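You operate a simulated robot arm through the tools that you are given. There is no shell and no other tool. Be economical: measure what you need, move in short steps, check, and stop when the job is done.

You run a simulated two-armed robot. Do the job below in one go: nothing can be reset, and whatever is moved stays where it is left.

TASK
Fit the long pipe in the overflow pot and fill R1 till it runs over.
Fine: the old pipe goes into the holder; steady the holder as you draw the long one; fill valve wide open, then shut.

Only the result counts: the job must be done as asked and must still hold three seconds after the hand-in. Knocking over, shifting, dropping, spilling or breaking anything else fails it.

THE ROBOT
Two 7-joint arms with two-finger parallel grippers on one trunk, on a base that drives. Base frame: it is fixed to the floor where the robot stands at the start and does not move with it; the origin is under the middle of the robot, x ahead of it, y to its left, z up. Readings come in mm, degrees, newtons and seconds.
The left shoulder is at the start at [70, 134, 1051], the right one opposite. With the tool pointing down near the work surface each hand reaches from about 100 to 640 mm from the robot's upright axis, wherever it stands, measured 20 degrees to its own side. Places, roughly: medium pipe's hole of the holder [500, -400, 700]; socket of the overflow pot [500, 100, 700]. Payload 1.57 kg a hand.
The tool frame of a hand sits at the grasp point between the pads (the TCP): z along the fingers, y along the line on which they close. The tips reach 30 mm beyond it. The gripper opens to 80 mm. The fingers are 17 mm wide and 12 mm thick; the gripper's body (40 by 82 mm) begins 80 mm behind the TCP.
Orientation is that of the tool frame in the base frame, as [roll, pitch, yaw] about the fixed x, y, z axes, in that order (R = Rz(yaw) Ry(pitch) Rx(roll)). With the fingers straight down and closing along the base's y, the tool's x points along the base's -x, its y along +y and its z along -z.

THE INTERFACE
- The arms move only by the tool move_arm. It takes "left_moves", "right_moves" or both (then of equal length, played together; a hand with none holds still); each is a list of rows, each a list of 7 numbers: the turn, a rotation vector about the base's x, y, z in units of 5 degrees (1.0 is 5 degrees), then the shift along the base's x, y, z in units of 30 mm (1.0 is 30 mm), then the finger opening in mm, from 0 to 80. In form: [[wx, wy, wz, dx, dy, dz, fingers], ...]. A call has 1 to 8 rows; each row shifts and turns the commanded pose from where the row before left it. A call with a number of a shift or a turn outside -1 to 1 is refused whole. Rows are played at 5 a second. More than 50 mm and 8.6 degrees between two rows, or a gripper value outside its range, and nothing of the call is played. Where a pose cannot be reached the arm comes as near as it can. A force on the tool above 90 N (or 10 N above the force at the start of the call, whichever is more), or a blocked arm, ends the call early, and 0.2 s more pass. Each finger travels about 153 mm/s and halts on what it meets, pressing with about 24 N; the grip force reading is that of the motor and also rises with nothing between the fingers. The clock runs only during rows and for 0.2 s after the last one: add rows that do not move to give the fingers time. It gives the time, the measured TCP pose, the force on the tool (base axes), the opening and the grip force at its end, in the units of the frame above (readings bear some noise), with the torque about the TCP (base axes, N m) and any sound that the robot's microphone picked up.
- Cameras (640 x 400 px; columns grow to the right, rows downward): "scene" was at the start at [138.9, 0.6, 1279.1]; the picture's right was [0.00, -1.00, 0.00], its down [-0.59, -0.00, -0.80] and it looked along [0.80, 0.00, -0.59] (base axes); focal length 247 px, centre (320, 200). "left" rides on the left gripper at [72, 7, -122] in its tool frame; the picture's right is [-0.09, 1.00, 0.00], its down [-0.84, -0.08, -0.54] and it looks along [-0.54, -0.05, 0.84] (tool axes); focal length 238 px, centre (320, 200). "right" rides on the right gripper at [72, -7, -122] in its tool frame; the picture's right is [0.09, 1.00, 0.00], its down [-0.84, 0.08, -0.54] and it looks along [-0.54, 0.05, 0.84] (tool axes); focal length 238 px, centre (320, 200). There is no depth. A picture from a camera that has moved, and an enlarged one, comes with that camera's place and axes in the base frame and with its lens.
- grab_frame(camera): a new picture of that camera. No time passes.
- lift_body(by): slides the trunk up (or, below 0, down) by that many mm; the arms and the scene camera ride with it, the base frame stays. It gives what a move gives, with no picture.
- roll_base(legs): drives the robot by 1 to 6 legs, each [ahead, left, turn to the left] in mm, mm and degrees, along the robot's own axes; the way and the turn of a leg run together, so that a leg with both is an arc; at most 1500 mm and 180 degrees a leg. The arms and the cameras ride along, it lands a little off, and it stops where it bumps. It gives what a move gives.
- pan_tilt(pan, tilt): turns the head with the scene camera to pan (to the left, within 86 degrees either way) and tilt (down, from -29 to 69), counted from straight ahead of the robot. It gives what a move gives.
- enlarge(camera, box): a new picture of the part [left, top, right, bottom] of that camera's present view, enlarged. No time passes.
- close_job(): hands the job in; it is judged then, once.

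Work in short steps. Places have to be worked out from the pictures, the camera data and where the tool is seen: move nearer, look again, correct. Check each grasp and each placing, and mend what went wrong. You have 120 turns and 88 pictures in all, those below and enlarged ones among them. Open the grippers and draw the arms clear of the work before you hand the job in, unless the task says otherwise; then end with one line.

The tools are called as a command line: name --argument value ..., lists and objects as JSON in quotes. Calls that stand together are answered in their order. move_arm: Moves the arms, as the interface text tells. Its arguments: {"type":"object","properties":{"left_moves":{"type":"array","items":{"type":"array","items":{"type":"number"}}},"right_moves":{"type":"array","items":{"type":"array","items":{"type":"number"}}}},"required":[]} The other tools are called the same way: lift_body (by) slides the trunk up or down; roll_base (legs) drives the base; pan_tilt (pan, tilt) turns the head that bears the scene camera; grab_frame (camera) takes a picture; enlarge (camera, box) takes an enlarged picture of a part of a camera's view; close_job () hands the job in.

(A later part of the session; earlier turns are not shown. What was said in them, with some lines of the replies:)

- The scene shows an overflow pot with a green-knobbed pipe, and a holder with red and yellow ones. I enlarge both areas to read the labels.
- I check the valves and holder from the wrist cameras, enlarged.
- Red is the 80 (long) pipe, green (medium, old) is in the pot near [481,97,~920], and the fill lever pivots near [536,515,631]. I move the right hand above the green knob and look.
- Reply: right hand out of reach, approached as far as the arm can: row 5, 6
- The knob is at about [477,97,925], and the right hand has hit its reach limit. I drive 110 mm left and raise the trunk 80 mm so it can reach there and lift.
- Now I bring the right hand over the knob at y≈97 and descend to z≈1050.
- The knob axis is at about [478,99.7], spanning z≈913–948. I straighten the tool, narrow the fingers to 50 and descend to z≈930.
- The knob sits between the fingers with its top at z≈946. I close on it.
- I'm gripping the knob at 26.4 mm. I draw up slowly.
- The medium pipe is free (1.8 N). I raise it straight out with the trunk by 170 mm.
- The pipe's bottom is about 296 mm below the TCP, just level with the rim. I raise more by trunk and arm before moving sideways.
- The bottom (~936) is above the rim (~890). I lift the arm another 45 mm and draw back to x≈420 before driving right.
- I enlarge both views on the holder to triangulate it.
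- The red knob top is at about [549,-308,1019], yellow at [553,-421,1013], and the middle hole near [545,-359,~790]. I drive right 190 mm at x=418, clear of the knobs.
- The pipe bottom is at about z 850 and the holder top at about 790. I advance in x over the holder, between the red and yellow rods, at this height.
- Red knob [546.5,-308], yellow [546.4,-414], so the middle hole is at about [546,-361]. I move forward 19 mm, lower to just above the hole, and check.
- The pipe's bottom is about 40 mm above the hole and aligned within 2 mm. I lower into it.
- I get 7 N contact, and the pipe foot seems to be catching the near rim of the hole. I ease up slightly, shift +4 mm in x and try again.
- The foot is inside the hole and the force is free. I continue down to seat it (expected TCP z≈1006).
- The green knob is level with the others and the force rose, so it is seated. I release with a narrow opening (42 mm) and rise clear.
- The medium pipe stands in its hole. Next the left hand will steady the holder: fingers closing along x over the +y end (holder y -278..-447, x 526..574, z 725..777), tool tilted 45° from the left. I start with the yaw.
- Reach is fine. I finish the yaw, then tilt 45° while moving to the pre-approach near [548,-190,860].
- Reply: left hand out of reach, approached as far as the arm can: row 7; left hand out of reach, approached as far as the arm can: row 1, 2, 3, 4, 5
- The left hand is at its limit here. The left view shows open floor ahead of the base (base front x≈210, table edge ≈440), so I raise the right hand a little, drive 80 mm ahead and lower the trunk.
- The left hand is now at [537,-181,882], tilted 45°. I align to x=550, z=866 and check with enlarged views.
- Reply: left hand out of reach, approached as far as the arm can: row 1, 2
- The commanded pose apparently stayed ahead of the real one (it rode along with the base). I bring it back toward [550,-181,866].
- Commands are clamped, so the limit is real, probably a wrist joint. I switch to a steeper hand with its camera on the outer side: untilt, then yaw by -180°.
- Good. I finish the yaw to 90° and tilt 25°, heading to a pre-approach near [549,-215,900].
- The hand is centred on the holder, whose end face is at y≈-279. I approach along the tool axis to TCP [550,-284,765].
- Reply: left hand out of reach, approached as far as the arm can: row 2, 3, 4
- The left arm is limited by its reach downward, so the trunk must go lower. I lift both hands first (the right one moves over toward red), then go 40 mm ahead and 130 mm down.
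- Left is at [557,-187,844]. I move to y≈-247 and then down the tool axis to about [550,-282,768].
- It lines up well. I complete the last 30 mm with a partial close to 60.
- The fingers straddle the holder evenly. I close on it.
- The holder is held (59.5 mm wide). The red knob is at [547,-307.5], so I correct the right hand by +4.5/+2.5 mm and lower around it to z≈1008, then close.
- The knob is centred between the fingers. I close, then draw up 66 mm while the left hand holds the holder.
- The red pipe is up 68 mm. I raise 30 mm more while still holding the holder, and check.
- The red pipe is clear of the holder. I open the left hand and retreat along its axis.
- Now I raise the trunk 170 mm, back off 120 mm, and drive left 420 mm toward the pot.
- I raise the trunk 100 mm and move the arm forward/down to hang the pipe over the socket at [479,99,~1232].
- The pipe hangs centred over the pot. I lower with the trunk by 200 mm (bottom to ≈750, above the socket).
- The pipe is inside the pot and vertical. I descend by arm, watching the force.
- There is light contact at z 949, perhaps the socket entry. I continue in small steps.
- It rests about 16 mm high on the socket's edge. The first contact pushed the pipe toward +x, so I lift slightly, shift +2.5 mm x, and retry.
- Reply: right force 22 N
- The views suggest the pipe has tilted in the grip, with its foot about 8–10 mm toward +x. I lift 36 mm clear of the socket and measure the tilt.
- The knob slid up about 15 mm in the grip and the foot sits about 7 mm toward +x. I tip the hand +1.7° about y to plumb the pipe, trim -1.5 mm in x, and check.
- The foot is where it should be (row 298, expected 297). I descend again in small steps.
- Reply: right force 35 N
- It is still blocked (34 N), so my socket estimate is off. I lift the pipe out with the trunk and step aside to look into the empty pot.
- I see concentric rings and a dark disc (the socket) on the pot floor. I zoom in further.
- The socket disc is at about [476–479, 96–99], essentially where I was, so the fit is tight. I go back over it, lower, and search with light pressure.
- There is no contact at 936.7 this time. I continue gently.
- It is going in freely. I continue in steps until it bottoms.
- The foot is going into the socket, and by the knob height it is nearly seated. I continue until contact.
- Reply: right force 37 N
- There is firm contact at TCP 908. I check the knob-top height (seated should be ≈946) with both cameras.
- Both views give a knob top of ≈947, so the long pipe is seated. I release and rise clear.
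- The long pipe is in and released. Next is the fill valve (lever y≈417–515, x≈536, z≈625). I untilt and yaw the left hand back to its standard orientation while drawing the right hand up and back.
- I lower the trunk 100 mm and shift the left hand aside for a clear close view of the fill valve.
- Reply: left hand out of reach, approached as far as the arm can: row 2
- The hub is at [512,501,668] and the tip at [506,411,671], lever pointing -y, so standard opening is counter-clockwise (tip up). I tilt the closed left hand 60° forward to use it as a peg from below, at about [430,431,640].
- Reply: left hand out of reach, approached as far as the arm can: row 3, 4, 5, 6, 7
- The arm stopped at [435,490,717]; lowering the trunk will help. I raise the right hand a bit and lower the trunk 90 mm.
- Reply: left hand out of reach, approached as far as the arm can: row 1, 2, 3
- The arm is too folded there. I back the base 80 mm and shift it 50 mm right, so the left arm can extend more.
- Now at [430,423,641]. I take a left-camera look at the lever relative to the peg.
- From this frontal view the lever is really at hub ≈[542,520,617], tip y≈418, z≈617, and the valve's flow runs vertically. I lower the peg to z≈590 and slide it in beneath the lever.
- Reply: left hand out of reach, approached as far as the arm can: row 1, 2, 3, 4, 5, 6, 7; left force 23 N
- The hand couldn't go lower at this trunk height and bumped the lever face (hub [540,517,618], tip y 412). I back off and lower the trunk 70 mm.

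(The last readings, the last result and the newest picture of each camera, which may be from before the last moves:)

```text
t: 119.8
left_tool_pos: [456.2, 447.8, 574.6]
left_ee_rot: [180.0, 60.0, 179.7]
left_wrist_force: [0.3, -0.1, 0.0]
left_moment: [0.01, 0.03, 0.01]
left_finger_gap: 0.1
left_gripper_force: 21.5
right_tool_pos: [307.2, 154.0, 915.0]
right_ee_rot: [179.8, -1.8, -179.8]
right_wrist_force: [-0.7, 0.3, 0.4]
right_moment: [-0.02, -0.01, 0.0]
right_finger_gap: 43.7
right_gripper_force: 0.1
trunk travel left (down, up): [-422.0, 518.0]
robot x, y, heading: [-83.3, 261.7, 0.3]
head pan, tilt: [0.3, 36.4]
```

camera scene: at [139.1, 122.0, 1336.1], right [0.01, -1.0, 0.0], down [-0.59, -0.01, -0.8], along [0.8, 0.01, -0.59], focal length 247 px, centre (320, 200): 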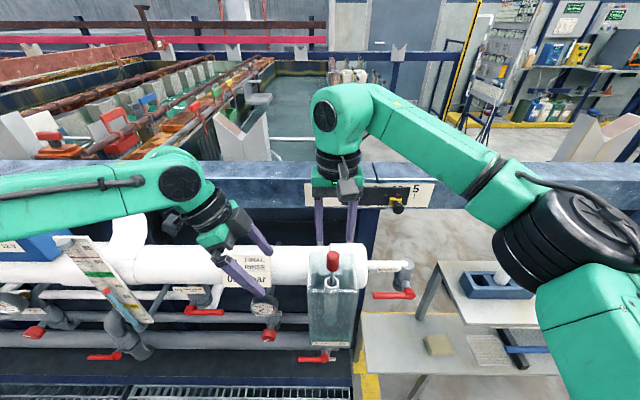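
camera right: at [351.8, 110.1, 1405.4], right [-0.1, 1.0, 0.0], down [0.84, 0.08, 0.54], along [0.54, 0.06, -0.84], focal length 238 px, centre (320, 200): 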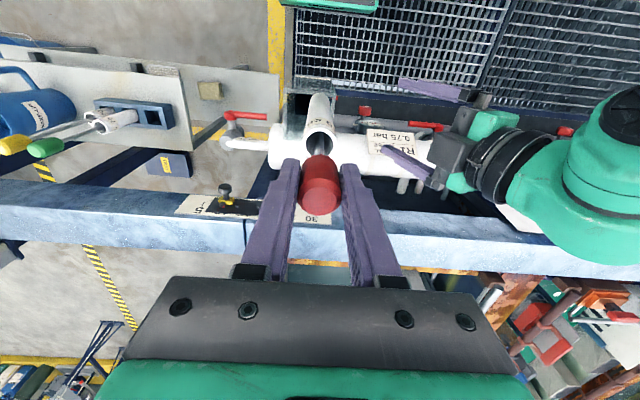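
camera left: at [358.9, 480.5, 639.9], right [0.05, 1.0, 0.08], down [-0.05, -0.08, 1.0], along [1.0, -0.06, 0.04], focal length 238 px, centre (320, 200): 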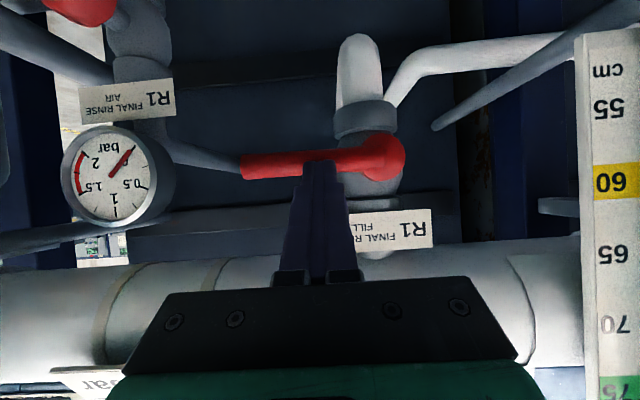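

Now at [456,448,575], free. I slide in beneath the lever to [523,444,590].

move_arm --left_moves '[[0, 0, 0, 0.75, 0, 0.1, 0], [0, 0, 0, 0.75, -0.05, 0.1, 0], [0, 0, 0, 0.75, -0.05, 0.2, 0], [0, 0, 0, 0, 0, 0, 0]]'

move_arm --left_moves '[[0, 0, 0, 0, 0, 0.3, 0], [0, 0, 0, 0, 0, 0.3, 0], [0, 0, 0, 0, 0, 0.2, 0], [0, 0, 0, 0, 0, 0, 0]]'

```text
t: 120.8
left_tool_pos: [520.2, 449.9, 591.9]
left_ee_rot: [-180.0, 59.9, 179.7]
left_wrist_force: [-0.6, -0.3, 0.1]
left_moment: [0.01, -0.03, 0.03]
left_finger_gap: 0.0
left_gripper_force: 21.7
left hand out of reach, approached as far as the arm can: row 3
right_tool_pos: [306.4, 154.2, 916.0]
right_ee_rot: [180.0, -1.8, -179.6]
right_wrist_force: [0.2, -0.1, -0.2]
right_moment: [0.01, -0.04, 0.01]
right_finger_gap: 43.8
right_gripper_force: 0.1
trunk travel left (down, up): [-422.0, 518.0]
robot x, y, heading: [-81.7, 264.0, 0.2]
head pan, tilt: [0.3, 36.4]
```

```text
t: 121.8
left_tool_pos: [518.2, 449.6, 609.2]
left_ee_rot: [-179.9, 59.0, 179.9]
left_wrist_force: [-11.6, 0.2, -30.5]
left_moment: [-0.17, 0.23, -0.29]
left_finger_gap: 0.0
left_gripper_force: 21.3
right_tool_pos: [310.0, 156.3, 913.8]
right_ee_rot: [179.9, -1.9, -179.6]
right_wrist_force: [0.2, -0.1, -0.1]
right_moment: [0.02, 0.01, 0.01]
right_finger_gap: 44.0
right_gripper_force: 0.1
trunk travel left (down, up): [-422.0, 518.0]
robot x, y, heading: [-82.5, 258.1, 0.4]
head pan, tilt: [0.3, 36.4]
```

There is 30 N of resistance pushing up. I press slightly more to see whether it yields.

move_arm --left_moves '[[0, 0, 0, 0, 0, 0.15, 0], [0, 0, 0, 0, 0, 0, 0]]'

```text
t: 122.4
left_tool_pos: [518.2, 449.1, 608.3]
left_ee_rot: [-180.0, 58.4, 179.7]
left_wrist_force: [-11.0, -7.3, -43.6]
left_moment: [-0.01, 0.41, -0.09]
left_finger_gap: 0.0
left_gripper_force: 22.0
right_tool_pos: [311.9, 156.5, 913.6]
right_ee_rot: [180.0, -2.1, -179.6]
right_wrist_force: [0.1, 0.6, 0.2]
right_moment: [0.01, 0.02, 0.0]
right_finger_gap: 44.0
right_gripper_force: 0.1
trunk travel left (down, up): [-422.0, 518.0]
robot x, y, heading: [-80.8, 260.1, 0.1]
head pan, tilt: [0.3, 36.4]
```

It's at its stop, so it opens downward. I retreat, go over the top of the lever, and lower the trunk 50 mm for room below.

move_arm --left_moves '[[0, 0, 0, 0, 0, -0.6, 0], [0, 0, 0, -0.7, 0, -0.2, 0], [0, 0, 0, -0.8, -0.1, 0, 0], [0, 0, 0, -0.8, -0.1, 0, 0], [0, 0, 0, 0, 0, 0.9, 0], [0, 0, 0, 0, 0, 0.9, 0], [0, 0, 0, 0, 0, 0.9, 0], [0, 0, 0, 0, 0, 0.9, 0]]'

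lift_body --by -50

move_arm --left_moves '[[0, 0, 0, 0, 0, 0.6, 0], [0, 0, 0, 0, 0, 0.6, 0], [0, 0, 0, 0, 0, 0, 0]]'

```text
t: 124.2
left_tool_pos: [450.4, 442.8, 705.3]
left_ee_rot: [179.8, 59.8, 179.6]
left_wrist_force: [-0.1, 1.2, 0.2]
left_moment: [-0.01, -0.03, 0.04]
left_finger_gap: 0.0
left_gripper_force: 21.3
right_tool_pos: [305.6, 154.7, 915.9]
right_ee_rot: [180.0, -1.6, -179.7]
right_wrist_force: [-0.1, -0.1, 0.9]
right_moment: [-0.05, -0.01, 0.02]
right_finger_gap: 44.1
right_gripper_force: 0.1
trunk travel left (down, up): [-422.0, 518.0]
robot x, y, heading: [-80.4, 262.3, 0.3]
head pan, tilt: [0.3, 36.4]
```

```text
t: 125.1
left_tool_pos: [451.2, 442.9, 655.8]
left_ee_rot: [179.9, 59.8, 179.8]
left_wrist_force: [-1.1, -0.1, 0.1]
left_moment: [-0.03, 0.03, -0.03]
left_finger_gap: 0.0
left_gripper_force: 21.0
right_tool_pos: [306.5, 156.2, 866.2]
right_ee_rot: [179.9, -1.7, -179.6]
right_wrist_force: [-0.4, 0.4, -0.1]
right_moment: [-0.01, 0.0, -0.01]
right_finger_gap: 44.1
right_gripper_force: 0.0
trunk travel left (down, up): [-372.0, 568.0]
robot x, y, heading: [-80.6, 261.4, 0.3]
head pan, tilt: [0.3, 36.4]
```

```text
t: 125.9
left_tool_pos: [449.8, 443.5, 692.1]
left_ee_rot: [179.9, 59.9, 179.7]
left_wrist_force: [1.3, 0.0, -0.4]
left_moment: [0.0, 0.02, 0.0]
left_finger_gap: 0.0
left_gripper_force: 21.2
right_tool_pos: [307.4, 155.3, 865.4]
right_ee_rot: [179.9, -1.8, -179.6]
right_wrist_force: [0.5, 0.7, 0.3]
right_moment: [0.03, 0.0, -0.02]
right_finger_gap: 43.9
right_gripper_force: 0.1
trunk travel left (down, up): [-372.0, 568.0]
robot x, y, heading: [-80.4, 264.3, 0.2]
head pan, tilt: [0.3, 36.4]
```

Now I go forward over the lever to [522,442,662], then press down.

move_arm --left_moves '[[0, 0, 0, 0.8, 0, -0.5, 0], [0, 0, 0, 0.8, 0, -0.5, 0], [0, 0, 0, 0.8, 0, 0, 0], [0, 0, 0, 0, 0, 0, 0]]'

move_arm --left_moves '[[0, 0, 0, 0, 0, -0.4, 0], [0, 0, 0, 0, 0, -0.4, 0], [0, 0, 0, 0, 0, -0.3, 0], [0, 0, 0, 0, 0, 0, 0]]'

```text
t: 126.9
left_tool_pos: [521.7, 443.6, 660.9]
left_ee_rot: [-179.9, 59.9, 179.8]
left_wrist_force: [-0.2, 0.7, 0.0]
left_moment: [-0.01, -0.02, -0.02]
left_finger_gap: 0.4
left_gripper_force: 21.4
right_tool_pos: [307.9, 155.5, 864.9]
right_ee_rot: [179.9, -1.8, -179.8]
right_wrist_force: [0.4, -1.0, -0.1]
right_moment: [0.0, 0.01, 0.0]
right_finger_gap: 43.9
right_gripper_force: 0.1
trunk travel left (down, up): [-372.0, 568.0]
robot x, y, heading: [-79.5, 260.3, 0.4]
head pan, tilt: [0.3, 36.4]
```

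```text
t: 127.9
left_tool_pos: [521.7, 442.3, 627.9]
left_ee_rot: [179.9, 60.0, 179.6]
left_wrist_force: [1.0, 1.3, 2.1]
left_moment: [0.04, -0.06, 0.0]
left_finger_gap: 0.0
left_gripper_force: 21.5
right_tool_pos: [306.8, 155.4, 866.2]
right_ee_rot: [179.9, -1.9, -179.7]
right_wrist_force: [0.5, 0.4, 0.0]
right_moment: [0.0, 0.0, 0.01]
right_finger_gap: 43.9
right_gripper_force: 0.1
trunk travel left (down, up): [-372.0, 568.0]
robot x, y, heading: [-78.4, 259.7, 0.1]
head pan, tilt: [0.3, 36.4]
```

The lever seems to yield with light force. I follow the arc downward.

move_arm --left_moves '[[0, 0, 0, 0, 0, -0.4, 0], [0, 0, 0, 0, 0, -0.4, 0], [0, 0, 0, 0.05, 0.15, -0.4, 0], [0, 0, 0, 0.05, 0.25, -0.4, 0], [0, 0, 0, 0, 0, 0, 0]]'

enlarge --camera "left" --box '[200, 50, 480, 290]'

```text
t: 129.1
left_tool_pos: [528.3, 453.9, 579.9]
left_ee_rot: [179.9, 59.9, 179.6]
left_wrist_force: [0.3, -1.4, 0.5]
left_moment: [0.02, -0.02, -0.03]
left_finger_gap: 0.0
left_gripper_force: 20.9
right_tool_pos: [306.0, 155.0, 864.7]
right_ee_rot: [179.9, -1.8, -179.6]
right_wrist_force: [0.9, 0.1, 0.6]
right_moment: [0.02, 0.0, 0.0]
right_finger_gap: 43.8
right_gripper_force: 0.0
trunk travel left (down, up): [-372.0, 568.0]
robot x, y, heading: [-80.5, 262.3, 0.2]
head pan, tilt: [0.3, 36.4]
```

```text
1.67 times, centred on (340, 170) of left
camera zoom: at [386.3, 459.8, 578.9], right [0.05, 1.0, 0.08], down [-0.05, -0.08, 1.0], along [1.0, -0.06, 0.04], focal length 397 px, centre (287, 250)
```

zoom: 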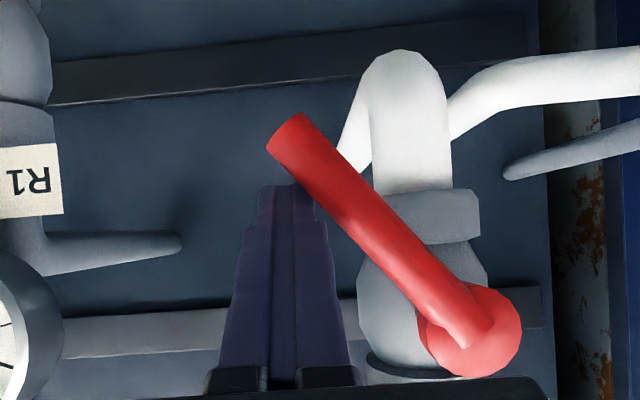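

The lever is now about 48° down. I push on in +y to bring it to vertical.

move_arm --left_moves '[[0, 0, 0, 0, 0.4, -0.15, 0], [0, 0, 0, 0, 0.4, -0.1, 0], [0, 0, 0, 0, 0.4, 0, 0], [0, 0, 0, 0, 0.2, 0, 0], [0, 0, 0, 0, 0, 0, 0]]'

```text
t: 130.3
left_tool_pos: [527.9, 497.9, 573.6]
left_ee_rot: [179.8, 60.0, 179.6]
left_wrist_force: [0.0, -2.2, -2.0]
left_moment: [-0.05, 0.01, -0.04]
left_finger_gap: 0.1
left_gripper_force: 21.3
right_tool_pos: [306.8, 155.5, 865.6]
right_ee_rot: [179.9, -1.8, -179.7]
right_wrist_force: [-0.4, -0.1, 0.1]
right_moment: [-0.04, 0.0, -0.04]
right_finger_gap: 43.9
right_gripper_force: 0.0
trunk travel left (down, up): [-372.0, 568.0]
robot x, y, heading: [-78.2, 261.0, 0.6]
head pan, tilt: [0.3, 36.4]
```

No stop felt yet, so I push a little further until the force rises.

move_arm --left_moves '[[0, 0, 0, 0, 0.15, 0, 0], [0, 0, 0, 0, 0.15, 0, 0], [0, 0, 0, 0, 0, 0, 0]]'

enlarge --camera "left" --box '[200, 50, 480, 290]'

```text
t: 131.1
left_tool_pos: [526.0, 499.1, 572.8]
left_ee_rot: [179.7, 59.7, 178.9]
left_wrist_force: [1.1, -31.7, -2.4]
left_moment: [-0.02, -0.04, -0.17]
left_finger_gap: 0.0
left_gripper_force: 20.8
right_tool_pos: [307.7, 151.3, 864.5]
right_ee_rot: [179.7, -1.8, -179.8]
right_wrist_force: [-0.6, -0.2, -0.2]
right_moment: [-0.01, -0.01, -0.03]
right_finger_gap: 43.9
right_gripper_force: 0.0
trunk travel left (down, up): [-372.0, 568.0]
robot x, y, heading: [-81.1, 262.1, -0.1]
head pan, tilt: [0.3, 36.4]
```

```text
1.67 times, centred on (340, 170) of left
camera zoom: at [386.0, 507.2, 572.9], right [0.06, 0.99, 0.08], down [-0.05, -0.08, 1.0], along [1.0, -0.06, 0.04], focal length 397 px, centre (287, 250)
```

zoom: 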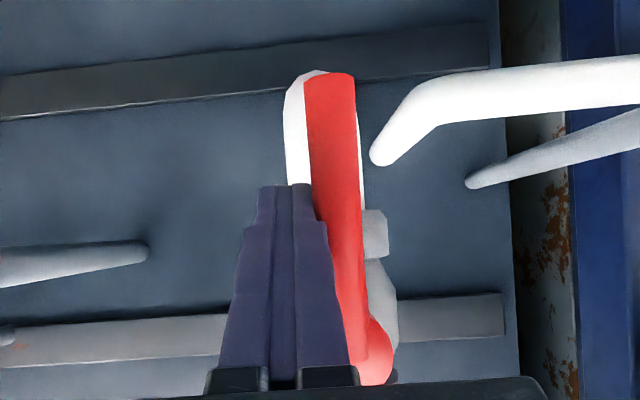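

The valve is wide open at its stop. I relieve and draw back, and bring the peg round to the +y side ready for closing, while listening.

move_arm --left_moves '[[0, 0, 0, 0, -0.4, 0, 0], [0, 0, 0, -0.8, 0, 0, 0], [0, 0, 0, -0.8, 0, 0, 0], [0, 0, 0, -0.1, 0.8, 0, 0], [0, 0, 0, 0, 0.8, 0, 0], [0, 0, 0, 0, 0.6, -0.1, 0], [0, 0, 0, 0, 0, 0, 0]]'

grab_frame --camera "scene"

```text
t: 132.7
left_tool_pos: [474.3, 561.2, 570.9]
left_ee_rot: [179.9, 59.9, 179.6]
left_wrist_force: [-0.2, -0.1, 0.2]
left_moment: [-0.03, -0.01, -0.01]
left_finger_gap: 0.0
left_gripper_force: 21.0
right_tool_pos: [306.6, 155.6, 865.1]
right_ee_rot: [179.8, -1.8, -179.7]
right_wrist_force: [-0.4, 0.1, 0.5]
right_moment: [0.01, -0.02, 0.02]
right_finger_gap: 44.2
right_gripper_force: 0.0
trunk travel left (down, up): [-372.0, 568.0]
robot x, y, heading: [-81.1, 260.2, 0.3]
head pan, tilt: [0.3, 36.4]
```

```text
6 pictures are left
camera scene: at [58.5, 261.7, 1026.1], right [0.01, -1.0, 0.0], down [-0.59, -0.01, -0.8], along [0.8, 0.01, -0.59], focal length 247 px, centre (320, 200)
```

scene: 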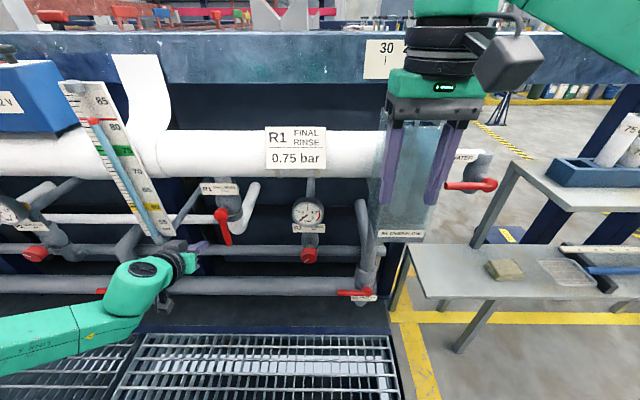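

The level float is near 80 already. I wait a second, listening, and bring the peg forward on the +y side.

move_arm --left_moves '[[0, 0, 0, 0.5, 0, -0.1, 0], [0, 0, 0, 0.5, 0, 0, 0], [0, 0, 0, 0.5, 0, 0, 0], [0, 0, 0, 0, 0, 0, 0], [0, 0, 0, 0, 0, 0, 0], [0, 0, 0, 0, 0, 0, 0], [0, 0, 0, 0, 0, 0, 0]]'

enlarge --camera "scene" --box '[40, 70, 250, 270]'

```text
t: 134.3
left_tool_pos: [520.1, 559.1, 568.3]
left_ee_rot: [179.9, 60.0, 179.8]
left_wrist_force: [0.1, -0.4, 0.5]
left_moment: [0.01, 0.02, 0.01]
left_finger_gap: 0.2
left_gripper_force: 21.7
right_tool_pos: [307.4, 154.7, 866.0]
right_ee_rot: [180.0, -1.8, -179.7]
right_wrist_force: [-0.3, 1.5, -0.2]
right_moment: [-0.01, 0.0, 0.0]
right_finger_gap: 44.0
right_gripper_force: 0.0
trunk travel left (down, up): [-372.0, 568.0]
robot x, y, heading: [-82.4, 254.9, 0.3]
head pan, tilt: [0.3, 36.4]
```

```text
2.00 times, centred on (145, 170) of scene
camera zoom: at [58.5, 261.8, 1026.1], right [0.01, -1.0, 0.0], down [-0.59, -0.01, -0.8], along [0.8, 0.01, -0.59], focal length 493 px, centre (670, 260)
```

zoom: 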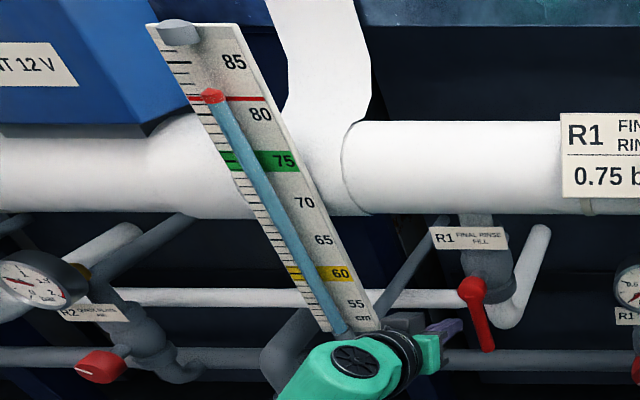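

The float is at the red line. I wait 3 s more and see whether the level has stopped rising (running over).

move_arm --left_moves '[[0, 0, 0, 0, 0, 0, 0], [0, 0, 0, 0, 0, 0, 0], [0, 0, 0, 0, 0, 0, 0], [0, 0, 0, 0, 0, 0, 0], [0, 0, 0, 0, 0, 0, 0], [0, 0, 0, 0, 0, 0, 0], [0, 0, 0, 0, 0, 0, 0], [0, 0, 0, 0, 0, 0, 0]]'

move_arm --left_moves '[[0, 0, 0, 0, 0, 0, 0], [0, 0, 0, 0, 0, 0, 0], [0, 0, 0, 0, 0, 0, 0], [0, 0, 0, 0, 0, 0, 0], [0, 0, 0, 0, 0, 0, 0], [0, 0, 0, 0, 0, 0, 0], [0, 0, 0, 0, 0, 0, 0], [0, 0, 0, 0, 0, 0, 0]]'

enlarge --camera "scene" --box '[40, 70, 250, 270]'

```text
t: 136.1
left_tool_pos: [519.8, 558.8, 568.7]
left_ee_rot: [179.8, 59.9, 179.7]
left_wrist_force: [-0.5, 0.3, 0.0]
left_moment: [-0.04, 0.0, 0.03]
left_finger_gap: 0.0
left_gripper_force: 22.0
right_tool_pos: [306.3, 155.5, 865.4]
right_ee_rot: [179.9, -1.7, -179.7]
right_wrist_force: [-0.3, -0.5, 0.2]
right_moment: [0.02, 0.01, 0.01]
right_finger_gap: 44.1
right_gripper_force: 0.0
trunk travel left (down, up): [-372.0, 568.0]
robot x, y, heading: [-79.4, 260.5, 0.2]
head pan, tilt: [0.3, 36.4]
```

```text
t: 137.9
left_tool_pos: [519.8, 558.3, 569.5]
left_ee_rot: [180.0, 59.9, 179.8]
left_wrist_force: [-0.2, -0.3, 0.8]
left_moment: [0.0, -0.04, 0.01]
left_finger_gap: 0.4
left_gripper_force: 20.9
right_tool_pos: [307.7, 154.5, 866.5]
right_ee_rot: [179.8, -1.8, -179.7]
right_wrist_force: [0.8, -0.8, 0.1]
right_moment: [0.01, 0.0, 0.04]
right_finger_gap: 43.9
right_gripper_force: 0.2
trunk travel left (down, up): [-372.0, 568.0]
robot x, y, heading: [-80.2, 256.5, 0.2]
head pan, tilt: [0.3, 36.4]
```

```text
2.00 times, centred on (145, 170) of scene
camera zoom: at [58.5, 261.8, 1026.1], right [0.01, -1.0, 0.0], down [-0.59, -0.01, -0.8], along [0.8, 0.01, -0.59], focal length 493 px, centre (670, 260)
```

zoom: 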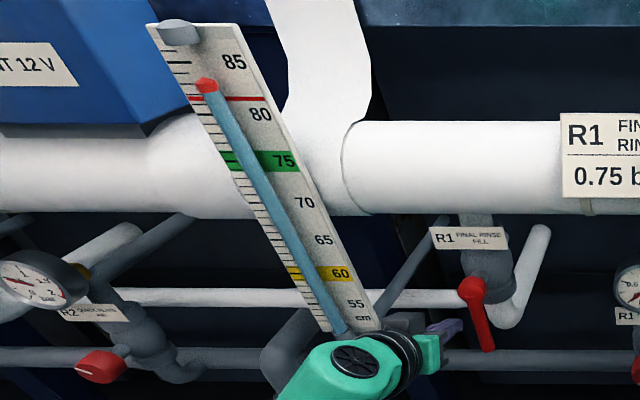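

The level still creeps up (~82). No time passes on a picture, so I check the pot now.

enlarge --camera "scene" --box '[360, 60, 480, 250]'

```text
2.11 times, centred on (420, 155) of scene
camera zoom: at [58.5, 261.8, 1026.1], right [0.01, -1.0, 0.0], down [-0.59, -0.01, -0.8], along [0.8, 0.01, -0.59], focal length 519 px, centre (110, 295)
```

zoom: 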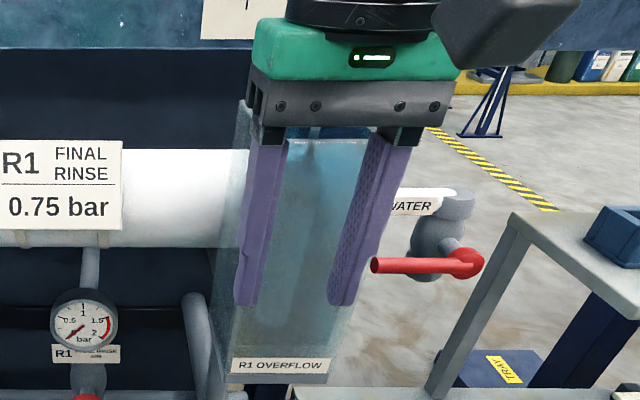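

The rise is slowing, so the pipe is taking the overflow. I shut the valve now: sweep the peg -y and up along the arc.

move_arm --left_moves '[[0, 0, 0, 0.05, -0.75, -0.1, 0], [0, 0, 0, 0, -0.6, 0, 0], [0, 0, 0, 0, -0.55, 0, 0], [0, 0, 0, 0, -0.5, 0.2, 0], [0, 0, 0, 0, -0.5, 0.35, 0], [0, 0, 0, 0, -0.4, 0.5, 0], [0, 0, 0, 0, -0.25, 0.5, 0], [0, 0, 0, 0, 0, 0.1, 0]]'

```text
t: 139.7
left_tool_pos: [520.5, 453.1, 607.9]
left_ee_rot: [-179.8, 59.1, 179.7]
left_wrist_force: [-11.4, -0.2, -25.0]
left_moment: [-0.07, 0.12, -0.11]
left_finger_gap: 0.0
left_gripper_force: 21.1
right_tool_pos: [309.1, 154.8, 865.1]
right_ee_rot: [180.0, -1.9, -179.8]
right_wrist_force: [0.1, 0.2, -0.4]
right_moment: [-0.01, 0.0, 0.01]
right_finger_gap: 44.1
right_gripper_force: 0.0
trunk travel left (down, up): [-372.0, 568.0]
robot x, y, heading: [-82.8, 259.7, 0.1]
head pan, tilt: [0.3, 36.4]
```

The same stop force at the same height as before, so it is shut. I press a touch more, then withdraw downward and back, and check.

move_arm --left_moves '[[0, 0, 0, 0, 0, 0.12, 0], [0, 0, 0, 0, 0, 0, 0], [0, 0, 0, 0, 0, -0.7, 0], [0, 0, 0, -0.8, 0, -0.2, 0], [0, 0, 0, -0.8, 0, 0, 0], [0, 0, 0, -0.8, 0, 0, 0], [0, 0, 0, 0, 0, 0.3, 0], [0, 0, 0, 0, 0, 0, 0]]'

enlarge --camera "scene" --box '[40, 70, 320, 270]'

```text
t: 141.5
left_tool_pos: [448.5, 453.9, 601.3]
left_ee_rot: [179.9, 59.9, 179.7]
left_wrist_force: [1.2, -0.2, -0.5]
left_moment: [0.02, 0.01, 0.01]
left_finger_gap: 0.1
left_gripper_force: 20.7
right_tool_pos: [306.8, 154.5, 866.4]
right_ee_rot: [180.0, -1.8, -179.8]
right_wrist_force: [0.0, -0.2, -0.6]
right_moment: [-0.01, -0.04, -0.02]
right_finger_gap: 43.9
right_gripper_force: 0.0
trunk travel left (down, up): [-372.0, 568.0]
robot x, y, heading: [-81.4, 258.6, 0.4]
head pan, tilt: [0.3, 36.4]
```

```text
2.00 times, centred on (180, 170) of scene
camera zoom: at [58.5, 261.9, 1026.1], right [0.01, -1.0, 0.0], down [-0.59, -0.01, -0.8], along [0.8, 0.01, -0.59], focal length 493 px, centre (600, 260)
```

zoom: 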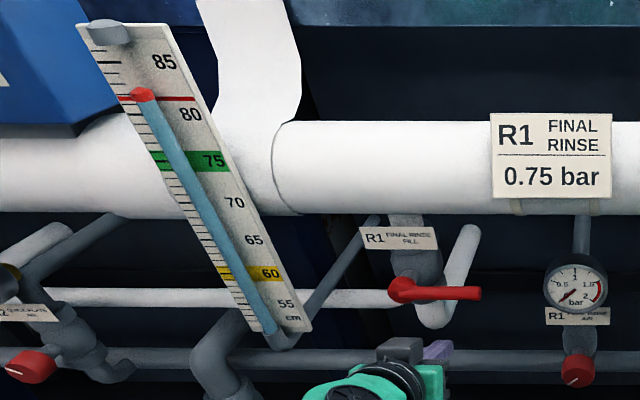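

The lever is horizontal again and the level has settled back to the red line through the overflow. I open the hands and back the robot away.

move_arm --left_moves '[[0, 0, 0, -0.8, -0.2, 0.5, 30], [0, 0, 0, -0.8, -0.2, 0.5, 60], [0, 0, 0, 0, 0, 0.5, 60], [0, 0, 0, 0, 0, 0, 60]]' --right_moves '[[0, 0, 0, 0, 0, 0.3, 60], [0, 0, 0, 0, 0, 0.3, 60], [0, 0, 0, 0, 0, 0, 60], [0, 0, 0, 0, 0, 0, 60]]'

roll_base --legs '[[-120, 0, 0]]'

lift_body --by 250

grab_frame --camera "scene"

```text
t: 142.5
left_tool_pos: [400.3, 441.2, 643.8]
left_ee_rot: [179.8, 59.9, 179.7]
left_wrist_force: [-0.3, 0.2, 0.2]
left_moment: [-0.02, 0.01, -0.02]
left_finger_gap: 60.0
left_gripper_force: 0.1
right_tool_pos: [307.3, 154.4, 883.4]
right_ee_rot: [179.9, -1.9, -179.7]
right_wrist_force: [0.5, 0.0, -0.1]
right_moment: [0.03, 0.01, -0.01]
right_finger_gap: 60.1
right_gripper_force: 0.0
trunk travel left (down, up): [-372.0, 568.0]
robot x, y, heading: [-82.0, 259.5, 0.2]
head pan, tilt: [0.3, 36.4]
```

```text
t: 143.8
left_tool_pos: [281.5, 439.7, 643.6]
left_ee_rot: [179.8, 60.0, 179.4]
left_wrist_force: [0.1, 0.3, 0.5]
left_moment: [-0.01, 0.03, 0.01]
left_finger_gap: 60.2
left_gripper_force: 0.1
right_tool_pos: [189.6, 153.7, 883.2]
right_ee_rot: [179.9, -1.7, -179.9]
right_wrist_force: [-1.1, 0.2, 0.5]
right_moment: [-0.01, -0.01, -0.02]
right_finger_gap: 60.1
right_gripper_force: 0.1
trunk travel left (down, up): [-372.0, 568.0]
robot x, y, heading: [-199.3, 259.7, 0.1]
head pan, tilt: [0.3, 36.4]
```

```text
t: 146.3
left_tool_pos: [283.9, 440.3, 893.6]
left_ee_rot: [180.0, 59.9, 179.5]
left_wrist_force: [-0.6, -0.3, 0.3]
left_moment: [-0.01, 0.01, -0.03]
left_finger_gap: 60.2
left_gripper_force: 0.1
right_tool_pos: [190.7, 152.2, 1133.2]
right_ee_rot: [180.0, -1.9, -179.8]
right_wrist_force: [0.1, 0.1, 0.7]
right_moment: [0.02, -0.02, -0.02]
right_finger_gap: 60.3
right_gripper_force: 0.0
trunk travel left (down, up): [-622.0, 318.0]
robot x, y, heading: [-198.5, 260.5, 0.2]
head pan, tilt: [0.3, 36.4]
```

```text
1 pictures are left
camera scene: at [-59.1, 261.1, 1276.1], right [0.01, -1.0, 0.0], down [-0.59, 0.0, -0.8], along [0.8, 0.01, -0.59], focal length 247 px, centre (320, 200)
```

scene: 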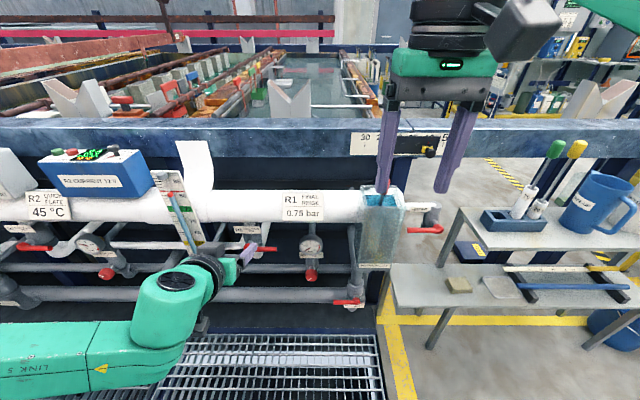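

The holder, jug and valves look in order. I move the right hand aside and use the last picture to confirm the pot.

move_arm --right_moves '[[0, 0, 0, 0, -0.9, 0, 60], [0, 0, 0, 0, -0.9, 0, 60], [0, 0, 0, 0, -0.9, 0, 60], [0, 0, 0, 0, -0.9, 0, 60], [0, 0, 0, 0, 0, 0, 60]]'

enlarge --camera "scene" --box '[150, 150, 430, 310]'

```text
t: 147.6
left_tool_pos: [283.0, 440.7, 893.3]
left_ee_rot: [-180.0, 60.0, 179.6]
left_wrist_force: [-0.1, -0.3, 0.0]
left_moment: [0.0, 0.02, -0.06]
left_finger_gap: 60.0
left_gripper_force: 0.0
right_tool_pos: [191.0, 44.3, 1132.3]
right_ee_rot: [180.0, -1.7, -179.8]
right_wrist_force: [-0.4, -0.3, 0.7]
right_moment: [0.03, 0.01, 0.01]
right_finger_gap: 60.0
right_gripper_force: 0.0
trunk travel left (down, up): [-622.0, 318.0]
robot x, y, heading: [-198.0, 260.7, 0.2]
head pan, tilt: [0.3, 36.4]
```

```text
2.29 times, centred on (290, 230) of scene
camera zoom: at [-58.9, 261.9, 1276.1], right [0.01, -1.0, 0.0], down [-0.59, 0.0, -0.8], along [0.8, 0.0, -0.59], focal length 564 px, centre (389, 131)
```

zoom: 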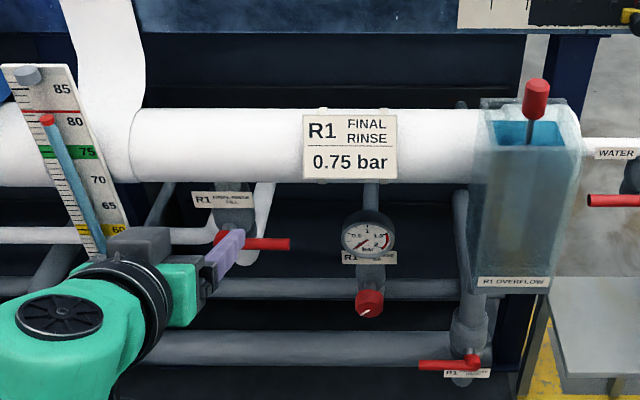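

The long pipe stands upright in the full pot, the level is at 80, the fill lever is shut and the arms are clear. I hand in.

close_job

```text
The job is handed in.
```

The long (80 cm) pipe is seated in the overflow pot. R1 was filled with the valve wide open until the level passed 80 and drained back through the pipe, and the valve is now shut. The old 75 cm pipe is in the holder's middle hole, and I held the holder while drawing the long pipe. Both hands are open and clear of the work.
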